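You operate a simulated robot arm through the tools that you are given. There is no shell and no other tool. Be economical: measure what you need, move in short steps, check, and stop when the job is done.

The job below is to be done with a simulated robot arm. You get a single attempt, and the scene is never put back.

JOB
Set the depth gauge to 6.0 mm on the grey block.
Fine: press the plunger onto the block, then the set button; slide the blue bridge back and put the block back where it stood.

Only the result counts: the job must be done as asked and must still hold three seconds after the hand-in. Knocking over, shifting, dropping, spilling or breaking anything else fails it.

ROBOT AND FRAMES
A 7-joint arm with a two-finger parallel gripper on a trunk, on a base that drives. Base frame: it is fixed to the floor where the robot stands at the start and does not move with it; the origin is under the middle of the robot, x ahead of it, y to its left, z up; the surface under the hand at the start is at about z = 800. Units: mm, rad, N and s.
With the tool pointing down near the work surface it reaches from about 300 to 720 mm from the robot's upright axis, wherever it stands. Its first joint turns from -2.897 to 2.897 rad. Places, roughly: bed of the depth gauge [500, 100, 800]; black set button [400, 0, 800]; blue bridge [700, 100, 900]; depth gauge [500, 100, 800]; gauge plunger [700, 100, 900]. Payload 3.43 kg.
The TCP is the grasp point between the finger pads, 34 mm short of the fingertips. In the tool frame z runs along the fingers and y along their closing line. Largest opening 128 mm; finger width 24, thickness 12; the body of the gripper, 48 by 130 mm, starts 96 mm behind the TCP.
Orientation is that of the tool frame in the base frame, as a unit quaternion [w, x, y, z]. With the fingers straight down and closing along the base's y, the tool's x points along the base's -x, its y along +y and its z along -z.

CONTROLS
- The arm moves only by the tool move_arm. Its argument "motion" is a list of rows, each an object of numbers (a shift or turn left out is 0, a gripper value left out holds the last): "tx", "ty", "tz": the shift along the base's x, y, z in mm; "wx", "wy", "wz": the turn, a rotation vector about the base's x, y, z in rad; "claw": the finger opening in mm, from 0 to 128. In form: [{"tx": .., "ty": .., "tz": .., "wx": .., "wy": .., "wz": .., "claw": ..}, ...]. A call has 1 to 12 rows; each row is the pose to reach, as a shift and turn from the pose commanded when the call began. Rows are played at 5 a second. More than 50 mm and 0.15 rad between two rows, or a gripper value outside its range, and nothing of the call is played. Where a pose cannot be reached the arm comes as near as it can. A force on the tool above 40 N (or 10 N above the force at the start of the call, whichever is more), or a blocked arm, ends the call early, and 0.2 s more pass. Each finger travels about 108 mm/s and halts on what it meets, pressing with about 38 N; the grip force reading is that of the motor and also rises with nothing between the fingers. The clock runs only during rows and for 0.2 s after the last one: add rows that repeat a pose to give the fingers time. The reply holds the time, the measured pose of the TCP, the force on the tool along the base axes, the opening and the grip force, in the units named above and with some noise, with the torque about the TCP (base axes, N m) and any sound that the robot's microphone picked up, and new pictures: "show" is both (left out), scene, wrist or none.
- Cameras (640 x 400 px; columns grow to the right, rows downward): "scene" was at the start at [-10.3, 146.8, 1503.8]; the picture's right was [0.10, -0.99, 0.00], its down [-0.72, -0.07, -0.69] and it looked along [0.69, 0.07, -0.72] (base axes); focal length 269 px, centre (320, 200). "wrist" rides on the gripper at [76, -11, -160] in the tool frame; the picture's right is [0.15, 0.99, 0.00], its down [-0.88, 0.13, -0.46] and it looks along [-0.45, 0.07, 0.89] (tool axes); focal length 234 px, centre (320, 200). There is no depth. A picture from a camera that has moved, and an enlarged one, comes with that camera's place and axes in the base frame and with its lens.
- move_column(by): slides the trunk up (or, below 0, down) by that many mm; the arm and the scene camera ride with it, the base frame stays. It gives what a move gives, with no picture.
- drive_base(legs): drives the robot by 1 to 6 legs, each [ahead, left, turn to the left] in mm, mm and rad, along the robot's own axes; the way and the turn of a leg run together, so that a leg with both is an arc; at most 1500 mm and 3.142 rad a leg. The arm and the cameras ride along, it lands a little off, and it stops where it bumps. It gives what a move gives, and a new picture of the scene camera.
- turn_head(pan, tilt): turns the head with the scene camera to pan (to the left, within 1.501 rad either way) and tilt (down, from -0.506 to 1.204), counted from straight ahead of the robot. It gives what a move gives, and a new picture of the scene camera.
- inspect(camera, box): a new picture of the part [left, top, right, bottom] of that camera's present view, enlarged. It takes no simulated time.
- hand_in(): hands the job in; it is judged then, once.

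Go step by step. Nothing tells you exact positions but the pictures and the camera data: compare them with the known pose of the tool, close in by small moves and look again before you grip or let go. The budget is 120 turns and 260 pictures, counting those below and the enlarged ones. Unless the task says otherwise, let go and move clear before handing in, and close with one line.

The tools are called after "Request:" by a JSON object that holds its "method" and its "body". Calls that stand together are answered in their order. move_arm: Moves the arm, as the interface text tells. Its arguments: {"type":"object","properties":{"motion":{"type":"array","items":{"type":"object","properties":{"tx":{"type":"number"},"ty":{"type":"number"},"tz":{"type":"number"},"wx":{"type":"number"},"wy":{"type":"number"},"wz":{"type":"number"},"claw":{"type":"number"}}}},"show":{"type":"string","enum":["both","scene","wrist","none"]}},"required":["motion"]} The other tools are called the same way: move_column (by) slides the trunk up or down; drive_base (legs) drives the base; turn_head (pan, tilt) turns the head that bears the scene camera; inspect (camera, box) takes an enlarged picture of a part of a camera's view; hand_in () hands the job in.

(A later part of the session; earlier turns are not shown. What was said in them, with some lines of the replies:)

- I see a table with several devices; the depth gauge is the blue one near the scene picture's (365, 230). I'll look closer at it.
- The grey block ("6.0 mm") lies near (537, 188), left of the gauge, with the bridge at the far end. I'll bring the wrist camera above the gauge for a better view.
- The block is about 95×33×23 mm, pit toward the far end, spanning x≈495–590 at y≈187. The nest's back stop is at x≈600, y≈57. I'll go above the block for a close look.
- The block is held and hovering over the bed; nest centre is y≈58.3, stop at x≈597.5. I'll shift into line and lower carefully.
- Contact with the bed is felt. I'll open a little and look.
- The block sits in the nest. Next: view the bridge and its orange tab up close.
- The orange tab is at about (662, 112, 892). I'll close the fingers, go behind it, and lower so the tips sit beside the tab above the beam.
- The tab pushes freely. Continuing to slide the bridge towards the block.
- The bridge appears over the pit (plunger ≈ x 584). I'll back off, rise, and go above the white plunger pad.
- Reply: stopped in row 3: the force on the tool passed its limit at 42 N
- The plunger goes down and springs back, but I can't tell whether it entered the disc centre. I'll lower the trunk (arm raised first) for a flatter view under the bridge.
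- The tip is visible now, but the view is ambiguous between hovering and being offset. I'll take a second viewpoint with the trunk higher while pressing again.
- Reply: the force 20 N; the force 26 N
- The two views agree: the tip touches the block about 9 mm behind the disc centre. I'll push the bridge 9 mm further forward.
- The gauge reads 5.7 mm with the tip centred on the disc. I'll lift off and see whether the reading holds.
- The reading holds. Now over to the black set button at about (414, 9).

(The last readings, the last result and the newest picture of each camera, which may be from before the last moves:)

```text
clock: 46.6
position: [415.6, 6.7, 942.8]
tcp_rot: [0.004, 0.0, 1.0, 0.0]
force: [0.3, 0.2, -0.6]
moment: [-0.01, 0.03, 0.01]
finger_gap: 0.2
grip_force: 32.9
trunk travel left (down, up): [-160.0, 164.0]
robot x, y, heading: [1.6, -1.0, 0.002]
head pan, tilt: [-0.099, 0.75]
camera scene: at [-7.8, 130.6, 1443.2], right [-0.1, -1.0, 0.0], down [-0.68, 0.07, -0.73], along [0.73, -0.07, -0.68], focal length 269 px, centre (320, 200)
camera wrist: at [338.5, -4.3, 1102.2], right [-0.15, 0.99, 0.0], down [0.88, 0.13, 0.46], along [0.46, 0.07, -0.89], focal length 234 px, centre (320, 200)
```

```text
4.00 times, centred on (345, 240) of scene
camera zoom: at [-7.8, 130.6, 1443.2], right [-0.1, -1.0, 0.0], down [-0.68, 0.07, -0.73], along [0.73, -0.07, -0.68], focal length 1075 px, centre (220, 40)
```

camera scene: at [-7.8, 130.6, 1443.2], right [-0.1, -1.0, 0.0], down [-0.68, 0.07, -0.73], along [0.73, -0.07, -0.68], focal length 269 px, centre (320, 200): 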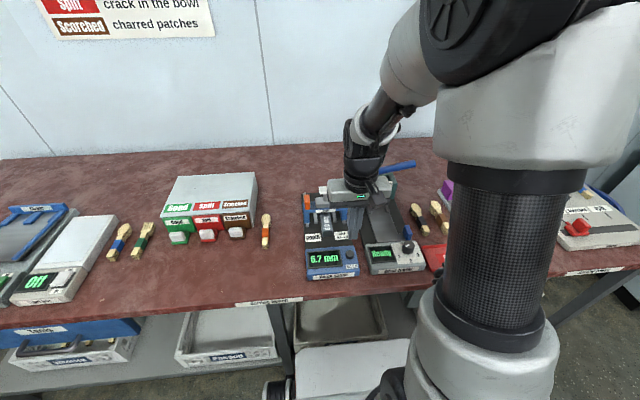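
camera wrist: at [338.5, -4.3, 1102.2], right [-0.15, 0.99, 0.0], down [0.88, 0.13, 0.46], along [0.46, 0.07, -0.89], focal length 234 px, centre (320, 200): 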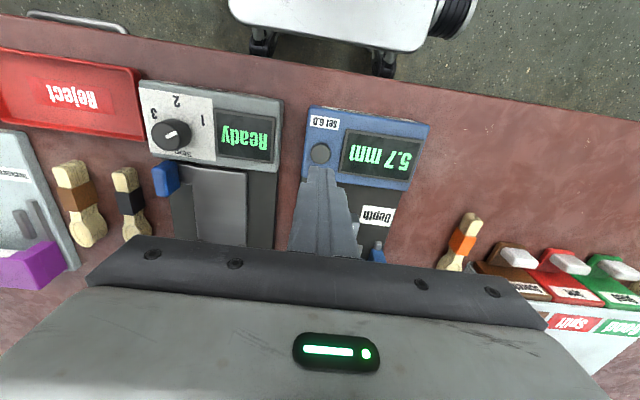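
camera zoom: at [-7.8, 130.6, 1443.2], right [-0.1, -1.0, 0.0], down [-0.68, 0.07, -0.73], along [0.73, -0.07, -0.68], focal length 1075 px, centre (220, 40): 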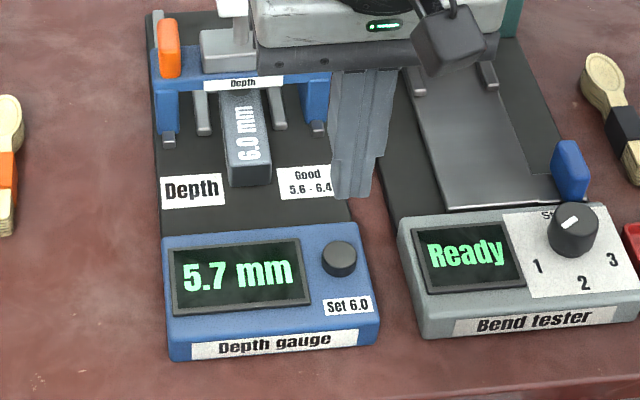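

Request:
{"method": "move_arm", "body": {"motion": [{"tx": -3.5, "ty": 0.7, "tz": -25}, {"tx": -3.5, "ty": 0.7, "tz": -48}, {"tx": -3.5, "ty": 0.7, "tz": -54}, {"tx": -3.5, "ty": 0.7, "tz": -57}, {"tx": -3.5, "ty": 0.7, "tz": -60}, {"tx": -3.5, "ty": 0.7, "tz": -62}, {"tx": -3.5, "ty": 0.7, "tz": -64}]}}

Request:
{"method": "inspect", "body": {"camera": "scene", "box": [295, 190, 395, 290]}}

```text
clock: 48.2
position: [411.7, 9.7, 881.7]
tcp_rot: [0.003, 0.0, 1.0, 0.0]
force: [0.2, -0.4, -0.1]
moment: [-0.02, -0.01, -0.05]
finger_gap: 0.1
grip_force: 33.1
trunk travel left (down, up): [-160.0, 164.0]
robot x, y, heading: [0.6, 1.9, -0.004]
head pan, tilt: [-0.099, 0.75]
camera scene: at [-7.9, 130.6, 1443.2], right [-0.1, -1.0, 0.0], down [-0.68, 0.07, -0.73], along [0.73, -0.07, -0.68], focal length 269 px, centre (320, 200)
camera wrist: at [333.8, -3.1, 1040.3], right [-0.15, 0.99, 0.0], down [0.88, 0.13, 0.46], along [0.46, 0.07, -0.89], focal length 234 px, centre (320, 200)
```

scene: 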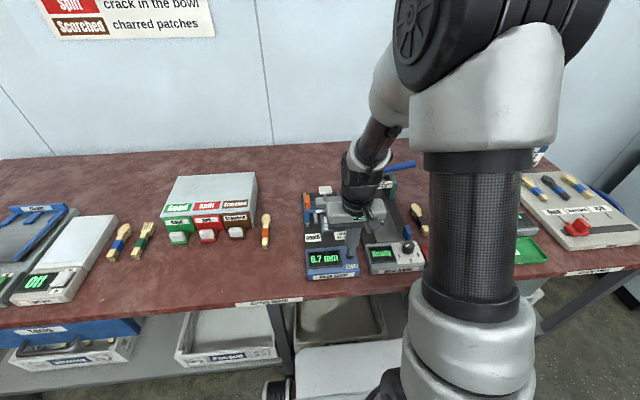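
wrist: 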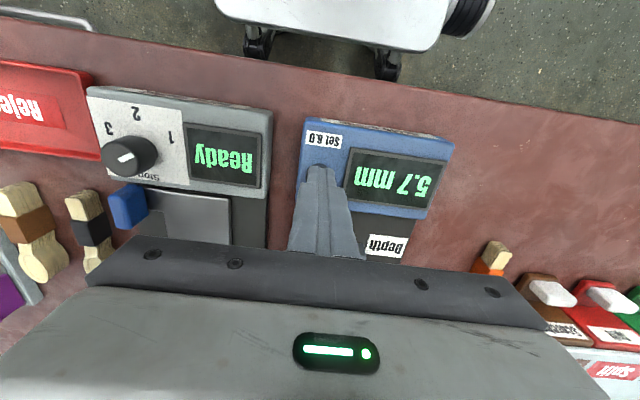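

```text
4.00 times, centred on (345, 240) of scene
camera zoom: at [-7.9, 130.6, 1443.2], right [-0.1, -1.0, 0.0], down [-0.68, 0.07, -0.73], along [0.73, -0.07, -0.68], focal length 1075 px, centre (220, 40)
```

zoom: 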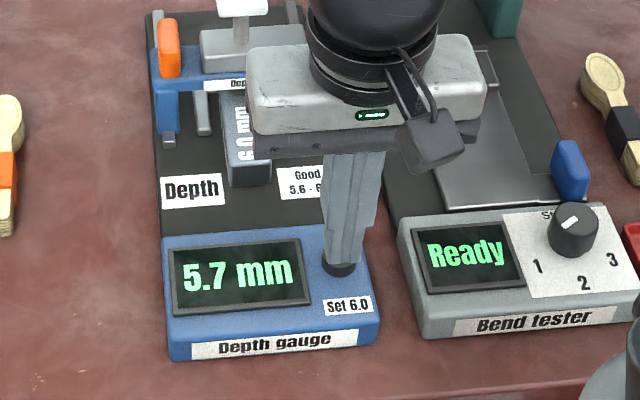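

Request:
{"method": "move_arm", "body": {"motion": [{"tx": -1, "tz": -2}, {"tx": -1, "tz": -4}, {"tx": -1, "tz": -6}, {"tx": -1, "tz": -8}, {"tx": -1, "tz": -8}], "show": "none"}}

Request:
{"method": "inspect", "body": {"camera": "scene", "box": [295, 190, 395, 290]}}

```text
clock: 49.4
position: [411.2, 7.8, 873.8]
tcp_rot: [0.003, 0.0, 1.0, 0.0]
force: [-1.2, -0.1, 1.2]
moment: [0.0, 0.04, -0.01]
finger_gap: 0.0
grip_force: 33.3
trunk travel left (down, up): [-160.0, 164.0]
robot x, y, heading: [1.1, -0.1, -0.001]
head pan, tilt: [-0.099, 0.75]
heard: click
```

```text
4.00 times, centred on (345, 240) of scene
camera zoom: at [-8.1, 130.6, 1443.2], right [-0.1, -1.0, 0.0], down [-0.68, 0.07, -0.73], along [0.73, -0.07, -0.68], focal length 1075 px, centre (220, 40)
```

zoom: 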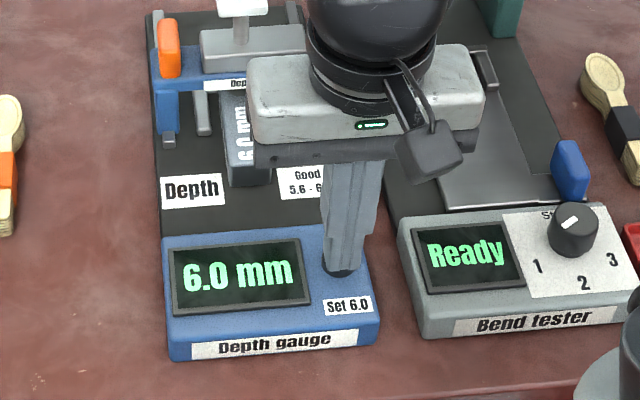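

Click heard, display shows 6.0 mm. Now I go in front of the orange tab to slide the bridge back.

Request:
{"method": "move_arm", "body": {"motion": [{"tz": 40}, {"tz": 85}, {"tz": 126, "tx": 10, "ty": 10}, {"tz": 126, "tx": 35, "ty": 45}, {"tz": 126, "tx": 70, "ty": 80}, {"tz": 126, "tx": 100, "ty": 104}, {"tz": 126, "tx": 120, "ty": 104}, {"tz": 86, "tx": 120, "ty": 104}, {"tz": 60, "tx": 120, "ty": 104}, {"tz": 60, "tx": 120, "ty": 104}]}}

Request:
{"method": "inspect", "body": {"camera": "scene", "box": [285, 160, 365, 290]}}

Request:
{"method": "inspect", "body": {"camera": "wrist", "box": [220, 60, 420, 260]}}

```text
clock: 51.6
position: [529.8, 112.1, 933.6]
tcp_rot: [0.004, 0.0, 1.0, 0.0]
force: [-1.0, 0.0, -0.3]
moment: [-0.01, 0.01, 0.03]
finger_gap: 0.0
grip_force: 33.0
trunk travel left (down, up): [-160.0, 164.0]
robot x, y, heading: [2.8, -1.1, 0.002]
head pan, tilt: [-0.099, 0.75]
camera scene: at [-7.8, 130.6, 1443.2], right [-0.1, -1.0, 0.0], down [-0.68, 0.07, -0.73], along [0.73, -0.07, -0.68], focal length 269 px, centre (320, 200)
camera wrist: at [453.1, 100.5, 1092.7], right [-0.15, 0.99, 0.0], down [0.88, 0.13, 0.46], along [0.46, 0.07, -0.89], focal length 234 px, centre (320, 200)
```

scene: 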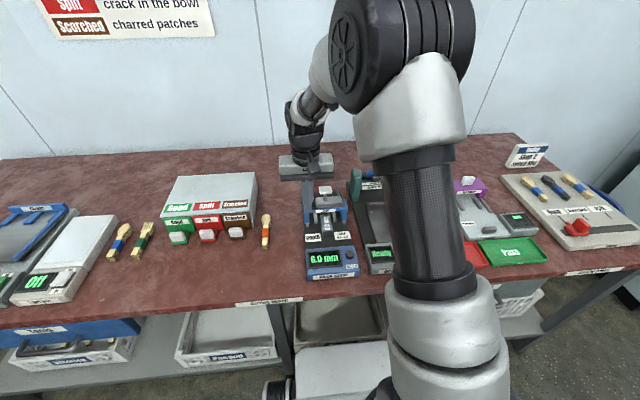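
wrist: 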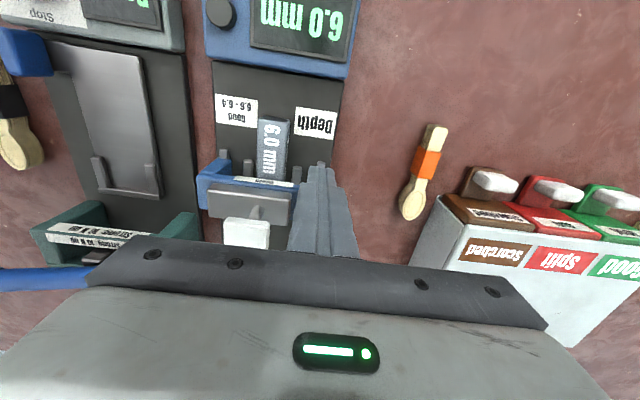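

```text
3.08 times, centred on (325, 225) of scene
camera zoom: at [-7.8, 130.6, 1443.2], right [-0.1, -1.0, 0.0], down [-0.68, 0.07, -0.73], along [0.73, -0.07, -0.68], focal length 827 px, centre (305, 123)
```

zoom: 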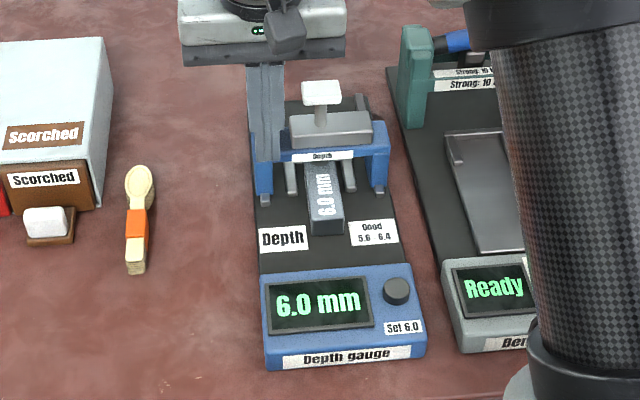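

```text
2.00 times, centred on (320, 160) of wrist
camera zoom: at [453.1, 100.5, 1092.7], right [-0.15, 0.99, 0.0], down [0.88, 0.13, 0.46], along [0.46, 0.07, -0.89], focal length 468 px, centre (320, 280)
```

zoom: 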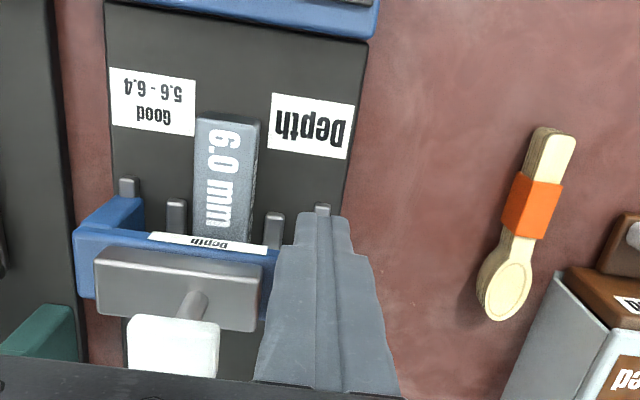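

Request:
{"method": "move_arm", "body": {"motion": [{"tz": -14}, {"tz": -14, "tx": 10}, {"tz": -14, "tx": 20}, {"tz": -14, "tx": 30}, {"tz": -14, "tx": 40}, {"tz": -14, "tx": 50}, {"tz": -14, "tx": 60}, {"tz": -14, "tx": 70}, {"tz": -14, "tx": 70}]}}

Request:
{"method": "inspect", "body": {"camera": "scene", "box": [285, 160, 365, 290]}}

Request:
{"method": "inspect", "body": {"camera": "wrist", "box": [220, 60, 420, 260]}}

```text
clock: 53.6
position: [600.4, 114.6, 921.3]
tcp_rot: [0.003, 0.0, 1.0, 0.0]
force: [-0.9, 0.5, 0.0]
moment: [0.0, -0.02, 0.0]
finger_gap: 0.2
grip_force: 32.7
trunk travel left (down, up): [-160.0, 164.0]
robot x, y, heading: [-1.4, -1.0, 0.004]
head pan, tilt: [-0.099, 0.75]
camera scene: at [-7.9, 130.6, 1443.2], right [-0.1, -1.0, 0.0], down [-0.68, 0.07, -0.73], along [0.73, -0.07, -0.68], focal length 269 px, centre (320, 200)
camera wrist: at [523.5, 102.1, 1079.5], right [-0.15, 0.99, 0.0], down [0.88, 0.13, 0.46], along [0.46, 0.07, -0.89], focal length 234 px, centre (320, 200)
```

scene: 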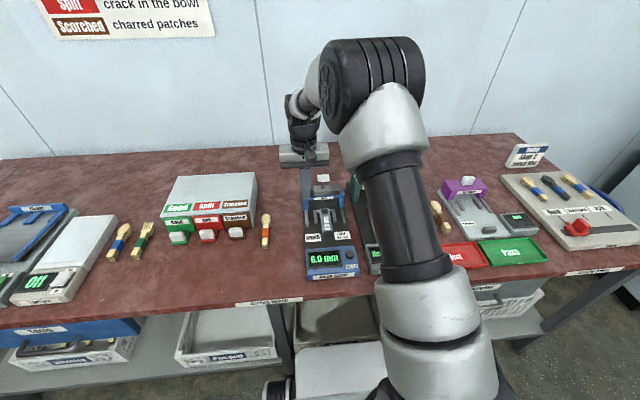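
wrist: 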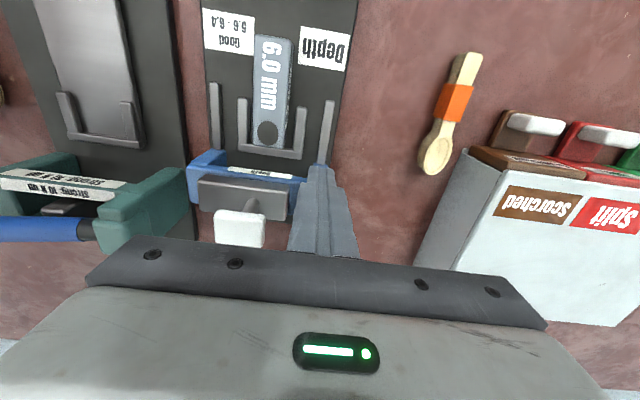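

```text
3.08 times, centred on (325, 225) of scene
camera zoom: at [-7.9, 130.6, 1443.2], right [-0.1, -1.0, 0.0], down [-0.68, 0.07, -0.73], along [0.73, -0.07, -0.68], focal length 827 px, centre (305, 123)
```

zoom: 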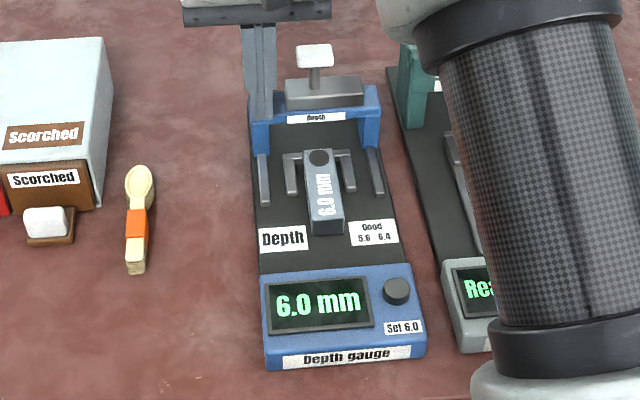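

```text
2.00 times, centred on (320, 160) of wrist
camera zoom: at [523.5, 102.1, 1079.5], right [-0.15, 0.99, 0.0], down [0.88, 0.13, 0.46], along [0.46, 0.07, -0.89], focal length 468 px, centre (320, 280)
```

zoom: 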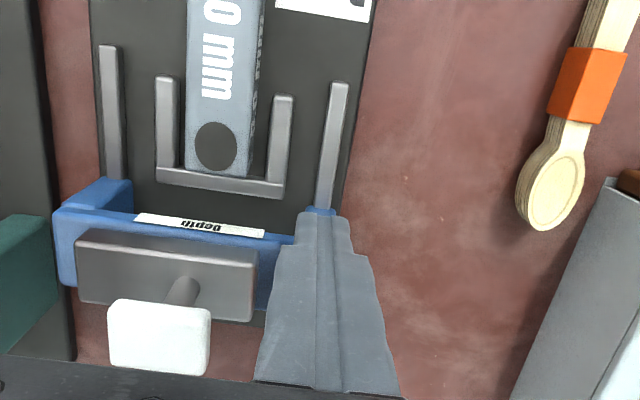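

Request:
{"method": "move_arm", "body": {"motion": [{"tx": 4}, {"tx": 8}, {"tx": 12}, {"tx": 16}, {"tx": 20}, {"tx": 20}], "show": "none"}}

Request:
{"method": "inspect", "body": {"camera": "scene", "box": [295, 170, 355, 230]}}

```text
clock: 55.0
position: [620.4, 112.7, 919.6]
tcp_rot: [0.004, 0.0, 1.0, 0.0]
force: [0.1, 0.6, 0.6]
moment: [0.03, 0.04, -0.02]
finger_gap: 0.0
grip_force: 32.9
trunk travel left (down, up): [-160.0, 164.0]
robot x, y, heading: [-2.1, 0.6, 0.002]
head pan, tilt: [-0.099, 0.75]
```

```text
6.67 times, centred on (325, 200) of scene
camera zoom: at [-7.9, 130.6, 1443.2], right [-0.1, -1.0, 0.0], down [-0.68, 0.07, -0.73], along [0.73, -0.07, -0.68], focal length 1792 px, centre (287, 200)
```

zoom: 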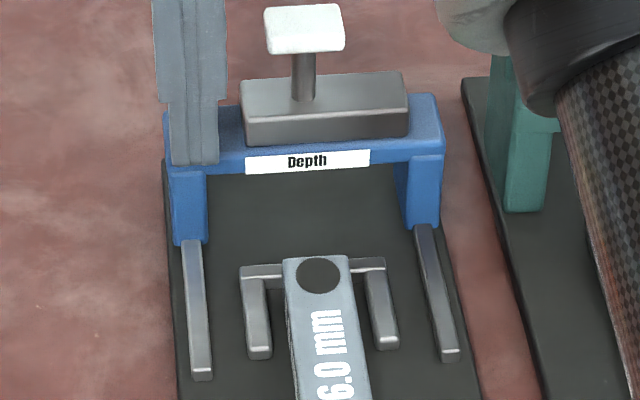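

Request:
{"method": "move_arm", "body": {"motion": [{"tx": 3}, {"tx": 6}, {"tx": 9}, {"tx": 12}, {"tx": 15}, {"tx": 15}], "show": "none"}}

Request:
{"method": "inspect", "body": {"camera": "scene", "box": [295, 170, 355, 230]}}

```text
clock: 56.4
position: [631.5, 112.6, 918.8]
tcp_rot: [0.001, -0.001, 1.0, 0.0]
force: [-23.5, -1.0, 4.5]
moment: [-0.04, 0.63, 0.0]
finger_gap: 0.1
grip_force: 33.0
trunk travel left (down, up): [-160.0, 164.0]
robot x, y, heading: [-2.8, 2.0, -0.003]
head pan, tilt: [-0.099, 0.75]
```

```text
6.67 times, centred on (325, 200) of scene
camera zoom: at [-10.3, 130.5, 1443.2], right [-0.1, -1.0, 0.0], down [-0.68, 0.07, -0.73], along [0.73, -0.07, -0.68], focal length 1792 px, centre (287, 200)
```

zoom: 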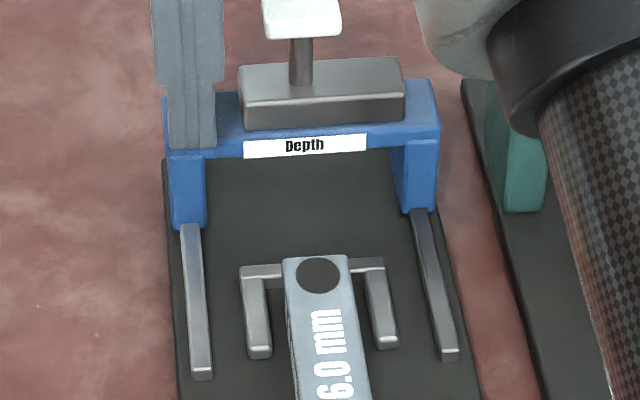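

The bridge hit its back stop (23 N) and the gauge didn't shift. I'll back off, restore trunk and head to the original values for comparison, then fetch the block.

Request:
{"method": "move_arm", "body": {"motion": [{"tx": -15}, {"tx": -35}, {"tx": -60, "tz": 20}, {"tx": -90, "tz": 40}, {"tx": -95, "ty": -25, "tz": 40}, {"tx": -97, "ty": -54, "tz": 40}, {"tx": -97, "ty": -54, "tz": 40, "claw": 46}, {"tx": -97, "ty": -54, "tz": 40, "claw": 46}], "show": "none"}}

Request:
{"method": "move_column", "body": {"by": 65}}

Request:
{"method": "turn_head", "body": {"pan": 0.099, "tilt": 0.805}}

Request:
{"method": "inspect", "body": {"camera": "wrist", "box": [220, 80, 420, 240]}}

Request:
{"method": "inspect", "body": {"camera": "scene", "box": [290, 150, 470, 290]}}

```text
clock: 58.2
position: [539.4, 58.3, 961.2]
tcp_rot: [0.003, 0.0, 1.0, 0.0]
force: [0.4, 0.2, -0.8]
moment: [0.0, -0.03, 0.0]
finger_gap: 46.0
grip_force: 0.1
trunk travel left (down, up): [-160.0, 164.0]
robot x, y, heading: [0.3, 2.0, 0.002]
head pan, tilt: [-0.099, 0.75]
```

```text
clock: 59.3
position: [540.2, 58.1, 1025.4]
tcp_rot: [0.004, 0.0, 1.0, 0.0]
force: [-0.5, 0.6, 0.0]
moment: [-0.01, 0.04, 0.01]
finger_gap: 45.9
grip_force: 0.1
trunk travel left (down, up): [-225.0, 99.0]
robot x, y, heading: [-1.2, -3.3, 0.0]
head pan, tilt: [-0.099, 0.75]
```

```text
clock: 60.0
position: [540.4, 58.7, 1025.7]
tcp_rot: [0.004, 0.0, 1.0, 0.001]
force: [0.1, 0.3, -0.3]
moment: [0.0, 0.0, 0.0]
finger_gap: 45.8
grip_force: 0.1
trunk travel left (down, up): [-225.0, 99.0]
robot x, y, heading: [-0.4, -1.8, 0.004]
head pan, tilt: [0.099, 0.805]
camera scene: at [-10.3, 146.7, 1503.8], right [0.1, -1.0, 0.0], down [-0.72, -0.07, -0.69], along [0.69, 0.07, -0.72], focal length 269 px, centre (320, 200)
```

scene: 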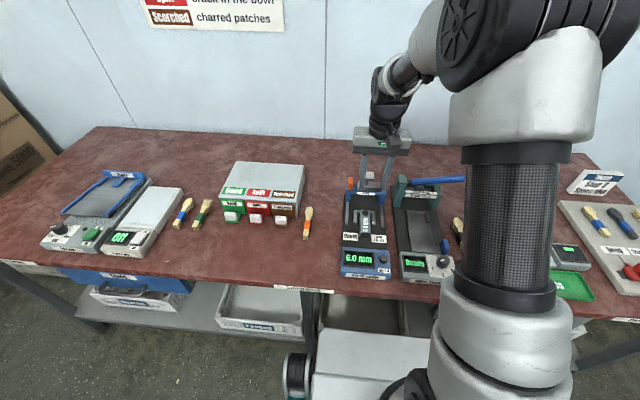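

```text
2.50 times, centred on (320, 160) of wrist
camera zoom: at [462.6, 47.1, 1184.4], right [-0.15, 0.99, 0.0], down [0.88, 0.13, 0.46], along [0.46, 0.07, -0.89], focal length 585 px, centre (320, 300)
```

zoom: 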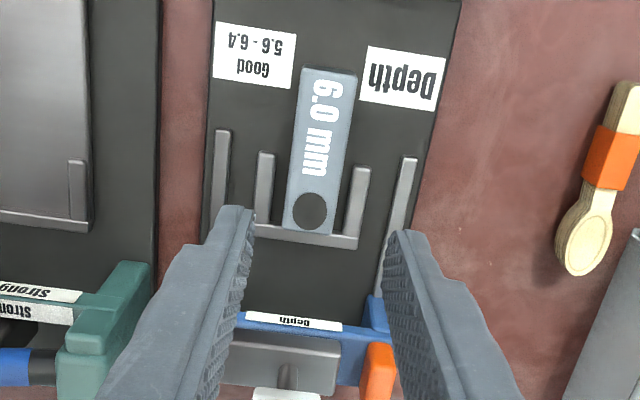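

```text
2.86 times, centred on (380, 220) of scene
camera zoom: at [-10.3, 146.7, 1503.8], right [0.1, -1.0, 0.0], down [-0.72, -0.07, -0.69], along [0.69, 0.07, -0.72], focal length 768 px, centre (149, 143)
```

zoom: 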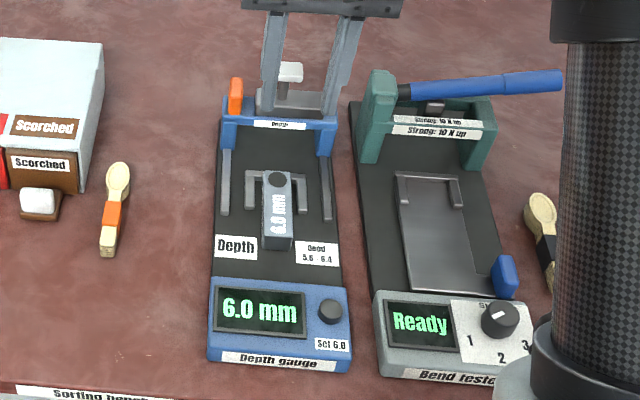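

Request:
{"method": "move_arm", "body": {"motion": [{"tx": -5, "tz": -40, "wy": 0.007}, {"tx": -5, "tz": -80, "wy": 0.007}, {"tx": -5, "tz": -115, "wy": 0.007}, {"tx": -5, "tz": -135, "wy": 0.007}, {"tx": -5, "tz": -135, "wy": 0.007}], "show": "none"}}

Request:
{"method": "inspect", "body": {"camera": "wrist", "box": [220, 80, 420, 240]}}

```text
clock: 61.2
position: [534.7, 60.2, 889.7]
tcp_rot: [0.0, 0.0, 1.0, 0.0]
force: [0.4, 0.6, 0.0]
moment: [-0.01, -0.01, 0.0]
finger_gap: 46.1
grip_force: 0.1
trunk travel left (down, up): [-225.0, 99.0]
robot x, y, heading: [3.5, -0.1, -0.003]
head pan, tilt: [0.099, 0.805]
```

```text
2.50 times, centred on (320, 160) of wrist
camera zoom: at [458.1, 47.7, 1049.2], right [-0.15, 0.99, 0.0], down [0.88, 0.13, 0.46], along [0.45, 0.07, -0.89], focal length 585 px, centre (320, 300)
```

zoom: 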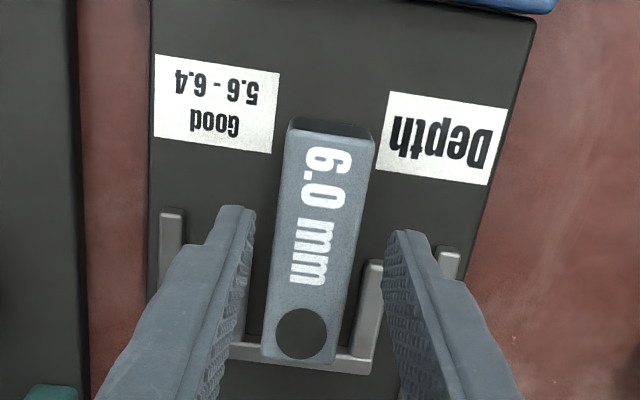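

Request:
{"method": "move_arm", "body": {"motion": [{"ty": -0.7, "tz": -15, "claw": 46}, {"ty": -0.7, "tz": -28}, {"ty": -0.7, "tz": -34.5}, {"ty": -0.7, "tz": -34.5, "claw": 38}, {"ty": -0.7, "tz": -34.5, "claw": 28}, {"ty": -0.7, "tz": -34.5, "claw": 25}, {"ty": -0.7, "tz": -34.5, "claw": 25}], "show": "none"}}

Request:
{"method": "inspect", "body": {"camera": "wrist", "box": [240, 80, 400, 220]}}

```text
clock: 62.8
position: [533.5, 57.9, 855.2]
tcp_rot: [0.0, 0.0, 1.0, 0.0]
force: [0.2, -1.2, -0.4]
moment: [-0.01, -0.11, -0.04]
finger_gap: 31.4
grip_force: 37.9
trunk travel left (down, up): [-225.0, 99.0]
robot x, y, heading: [0.5, 2.7, 0.003]
head pan, tilt: [0.099, 0.805]
```

```text
2.86 times, centred on (320, 150) of wrist
camera zoom: at [458.0, 47.0, 1015.6], right [-0.15, 0.99, 0.0], down [0.88, 0.13, 0.46], along [0.45, 0.07, -0.89], focal length 669 px, centre (320, 343)
```

zoom: 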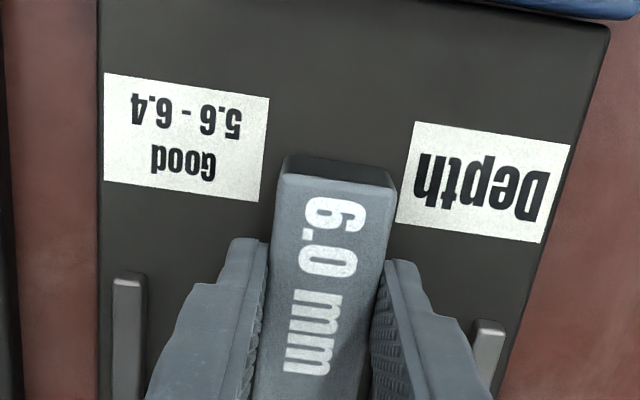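

Request:
{"method": "move_arm", "body": {"motion": [{"tz": 10}, {"tz": 40}, {"tx": -5.8, "ty": 40, "tz": 50}, {"tx": -5.8, "ty": 85, "tz": 50}, {"tx": -5.8, "ty": 130.5, "tz": 50}, {"tx": -5.8, "ty": 130.5, "tz": 20}, {"tx": -5.8, "ty": 130.5, "tz": -5}, {"tx": -5.8, "ty": 130.5, "tz": -11}, {"tx": -5.8, "ty": 130.5, "tz": -11}], "show": "none"}}

Request:
{"method": "inspect", "body": {"camera": "wrist", "box": [240, 80, 400, 220]}}

Request:
{"method": "inspect", "body": {"camera": "scene", "box": [290, 150, 470, 290]}}

```text
clock: 64.8
position: [528.8, 187.9, 843.9]
tcp_rot: [0.001, 0.0, 1.0, 0.0]
force: [-0.8, -1.2, -1.9]
moment: [0.0, 0.0, 0.01]
finger_gap: 31.2
grip_force: 38.2
trunk travel left (down, up): [-225.0, 99.0]
robot x, y, heading: [-5.0, -1.6, 0.002]
head pan, tilt: [0.099, 0.805]
```

```text
2.86 times, centred on (320, 150) of wrist
camera zoom: at [452.4, 176.3, 1003.6], right [-0.15, 0.99, 0.0], down [0.88, 0.13, 0.46], along [0.45, 0.07, -0.89], focal length 669 px, centre (320, 343)
```

zoom: 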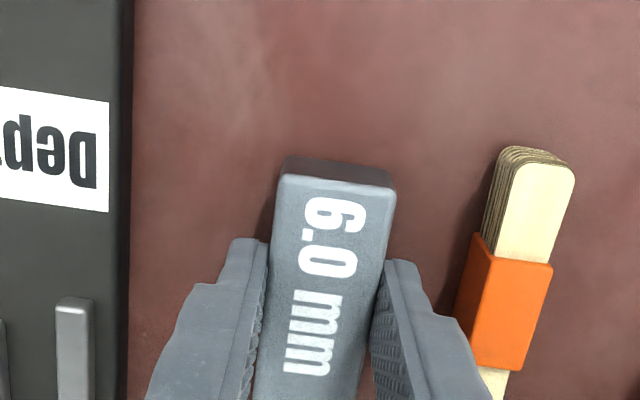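

```text
2.86 times, centred on (380, 220) of scene
camera zoom: at [-10.2, 146.8, 1503.8], right [0.1, -1.0, 0.0], down [-0.72, -0.07, -0.69], along [0.69, 0.07, -0.72], focal length 768 px, centre (149, 143)
```

zoom: 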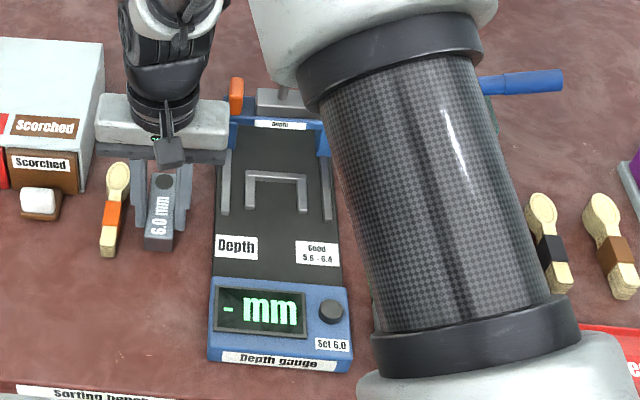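

Request:
{"method": "move_arm", "body": {"motion": [{"ty": 1.2, "tz": -2}, {"ty": 1.2, "tz": -4}, {"ty": 1.2, "tz": -5}, {"ty": 1.2, "tz": -5}], "show": "none"}}

Request:
{"method": "inspect", "body": {"camera": "wrist", "box": [240, 80, 400, 220]}}

Request:
{"method": "inspect", "body": {"camera": "scene", "box": [290, 150, 470, 290]}}

```text
clock: 65.8
position: [529.3, 189.3, 840.3]
tcp_rot: [0.001, 0.0, 1.0, -0.001]
force: [0.2, -0.5, 0.2]
moment: [-0.07, -0.12, -0.04]
finger_gap: 31.4
grip_force: 37.7
trunk travel left (down, up): [-225.0, 99.0]
robot x, y, heading: [-2.5, -2.7, -0.002]
head pan, tilt: [0.099, 0.805]
```

```text
2.86 times, centred on (320, 150) of wrist
camera zoom: at [453.0, 177.9, 999.6], right [-0.15, 0.99, 0.0], down [0.88, 0.13, 0.46], along [0.45, 0.07, -0.89], focal length 669 px, centre (320, 343)
```

zoom: 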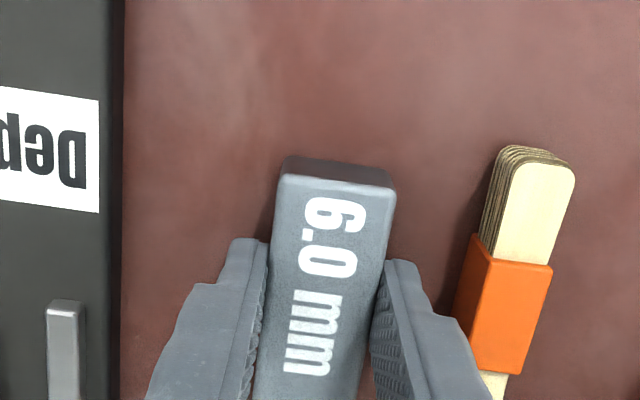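

```text
2.86 times, centred on (380, 220) of scene
camera zoom: at [-10.5, 146.7, 1503.8], right [0.1, -1.0, 0.0], down [-0.72, -0.07, -0.69], along [0.69, 0.07, -0.72], focal length 768 px, centre (149, 143)
```

zoom: 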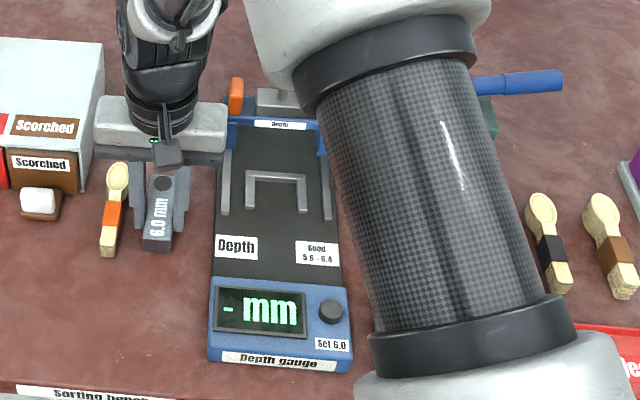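

Request:
{"method": "inspect", "body": {"camera": "scene", "box": [310, 160, 400, 220]}}

Request:
{"method": "inspect", "body": {"camera": "scene", "box": [310, 200, 400, 290]}}

```text
6.67 times, centred on (355, 190) of scene
camera zoom: at [-10.5, 146.7, 1503.8], right [0.1, -1.0, 0.0], down [-0.72, -0.07, -0.69], along [0.69, 0.07, -0.72], focal length 1792 px, centre (87, 267)
```

zoom: 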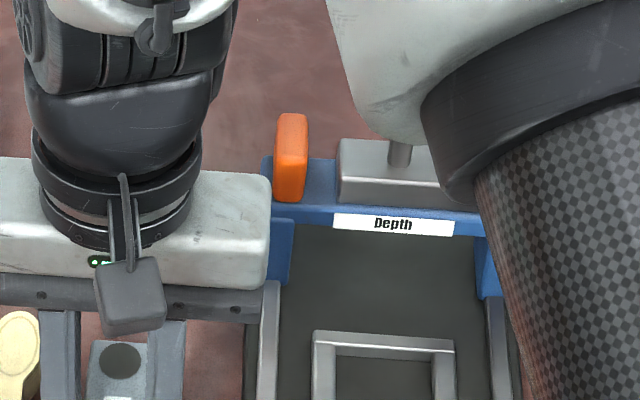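

```text
4.44 times, centred on (355, 245) of scene
camera zoom: at [-10.5, 146.7, 1503.8], right [0.1, -1.0, 0.0], down [-0.72, -0.07, -0.69], along [0.69, 0.07, -0.72], focal length 1194 px, centre (164, 0)
```

zoom: 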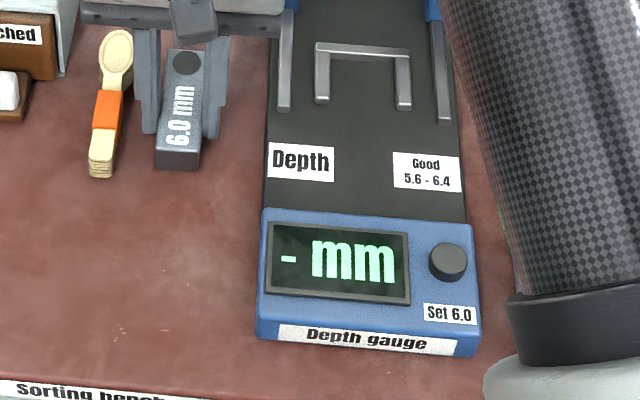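

The block sits about 2.5 mm left and 2 mm too far compared with the first picture; I'll lift slightly and correct.

Request:
{"method": "move_arm", "body": {"motion": [{"tz": 3}, {"tx": -2, "ty": -2.5, "tz": 3}, {"tx": -2, "ty": -2.5, "tz": 1}, {"tx": -2, "ty": -2.5, "tz": 0}, {"tx": -2, "ty": -2.5, "tz": 0}], "show": "none"}}

Request:
{"method": "inspect", "body": {"camera": "scene", "box": [310, 160, 400, 220]}}

Request:
{"method": "inspect", "body": {"camera": "scene", "box": [310, 200, 400, 290]}}

```text
clock: 67.0
position: [526.2, 187.4, 839.4]
tcp_rot: [0.0, 0.0, 1.0, 0.001]
force: [-1.0, -0.2, 3.3]
moment: [-0.04, 0.07, 0.01]
finger_gap: 31.3
grip_force: 37.9
trunk travel left (down, up): [-225.0, 99.0]
robot x, y, heading: [1.0, -1.9, 0.002]
head pan, tilt: [0.099, 0.805]
```

```text
6.67 times, centred on (355, 190) of scene
camera zoom: at [-10.6, 146.7, 1503.9], right [0.1, -1.0, 0.0], down [-0.72, -0.07, -0.69], along [0.69, 0.07, -0.72], focal length 1792 px, centre (87, 267)
```

zoom: 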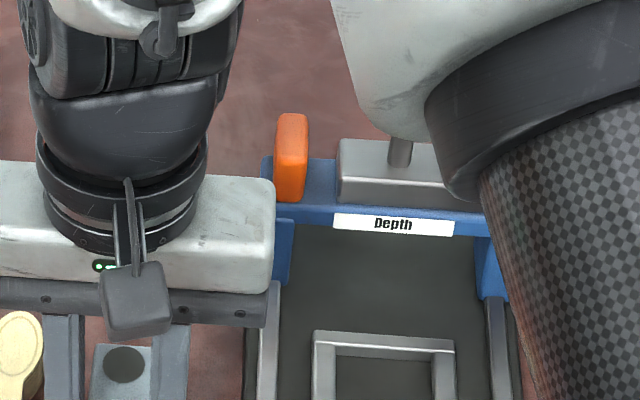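

```text
4.44 times, centred on (355, 245) of scene
camera zoom: at [-10.6, 146.7, 1503.9], right [0.1, -1.0, 0.0], down [-0.72, -0.07, -0.69], along [0.69, 0.07, -0.72], focal length 1194 px, centre (164, 0)
```

zoom: 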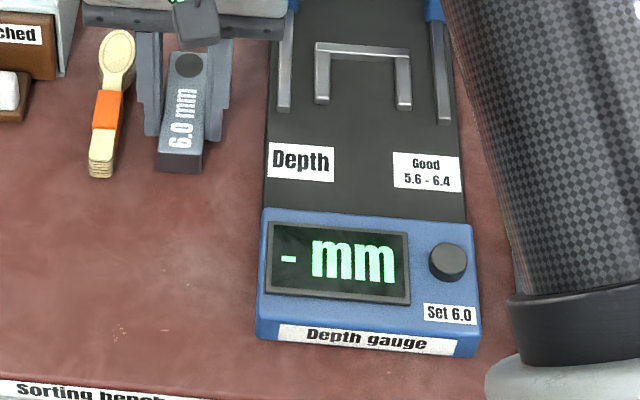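

Now it matches the original picture within about half a millimetre. Releasing and clearing.

Request:
{"method": "move_arm", "body": {"motion": [{"claw": 34}, {"claw": 40}, {"claw": 46}, {"claw": 46}, {"tz": 25}, {"tz": 65}, {"tz": 110}, {"tz": 150}, {"tz": 150}]}}

Request:
{"method": "inspect", "body": {"camera": "scene", "box": [310, 160, 400, 220]}}

Request:
{"method": "inspect", "body": {"camera": "scene", "box": [290, 150, 470, 290]}}

```text
clock: 69.0
position: [524.5, 188.5, 990.1]
tcp_rot: [0.0, 0.0, 1.0, -0.001]
force: [0.4, -0.1, 0.1]
moment: [-0.03, 0.03, 0.0]
finger_gap: 45.9
grip_force: 0.2
trunk travel left (down, up): [-225.0, 99.0]
robot x, y, heading: [-2.5, 1.9, 0.001]
head pan, tilt: [0.099, 0.805]
camera scene: at [-10.5, 146.7, 1503.8], right [0.1, -1.0, 0.0], down [-0.72, -0.07, -0.69], along [0.69, 0.07, -0.72], focal length 269 px, centre (320, 200)
camera wrist: at [448.9, 176.7, 1150.1], right [-0.15, 0.99, 0.0], down [0.88, 0.13, 0.46], along [0.45, 0.07, -0.89], focal length 234 px, centre (320, 200)
```

scene: 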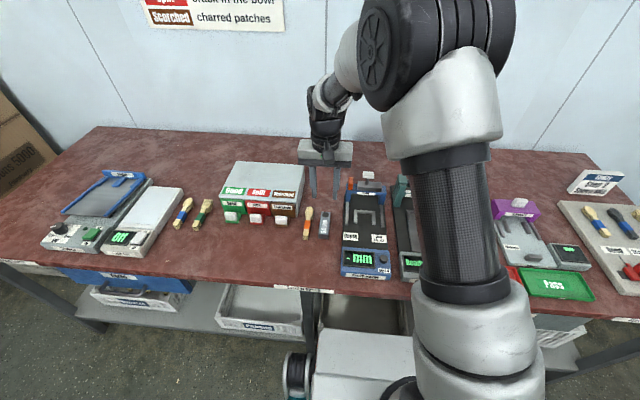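
wrist: 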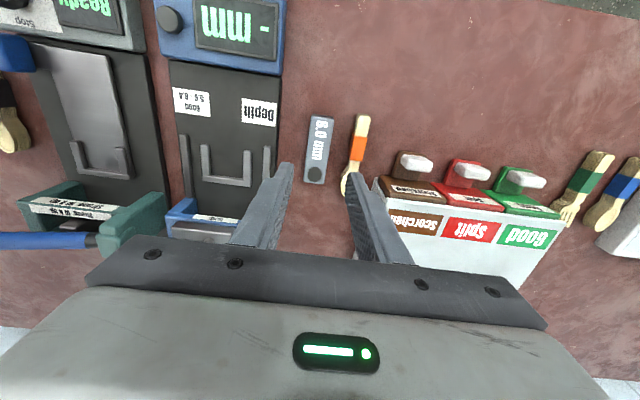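

```text
6.67 times, centred on (355, 190) of scene
camera zoom: at [-10.5, 146.7, 1503.8], right [0.1, -1.0, 0.0], down [-0.72, -0.07, -0.69], along [0.69, 0.07, -0.72], focal length 1792 px, centre (87, 267)
```

zoom: 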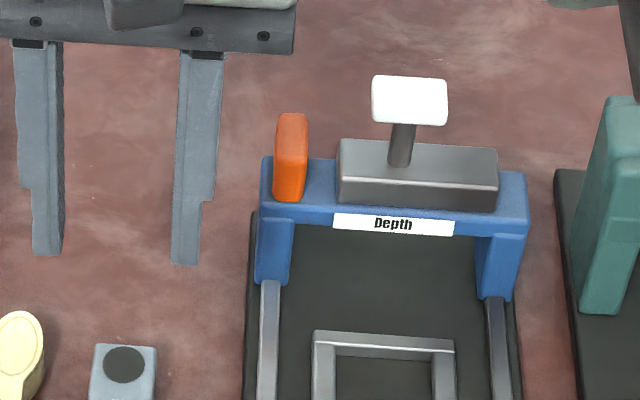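

```text
2.86 times, centred on (380, 220) of scene
camera zoom: at [-10.5, 146.7, 1503.8], right [0.1, -1.0, 0.0], down [-0.72, -0.07, -0.69], along [0.69, 0.07, -0.72], focal length 768 px, centre (149, 143)
```

zoom: 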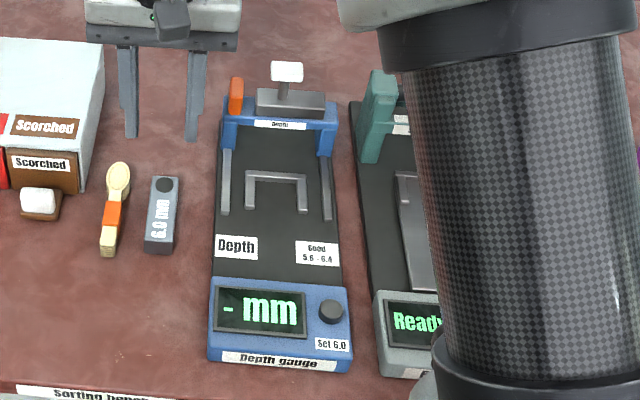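

The block and the bridge are back where they started, nothing else has moved, and the arm is clear, so I'm handing in.

Request:
{"method": "hand_in", "body": {}}

```text
The job is handed in.
```

I set the depth gauge to 6.0 mm on the grey block. The button clicked and the display changed from 5.7 to 6.0 mm, then went back to "- mm" (as at the start) after I took the block out. The bridge is back against its rear stop, the block is within about 1 mm of where it stood, and the job is handed in.
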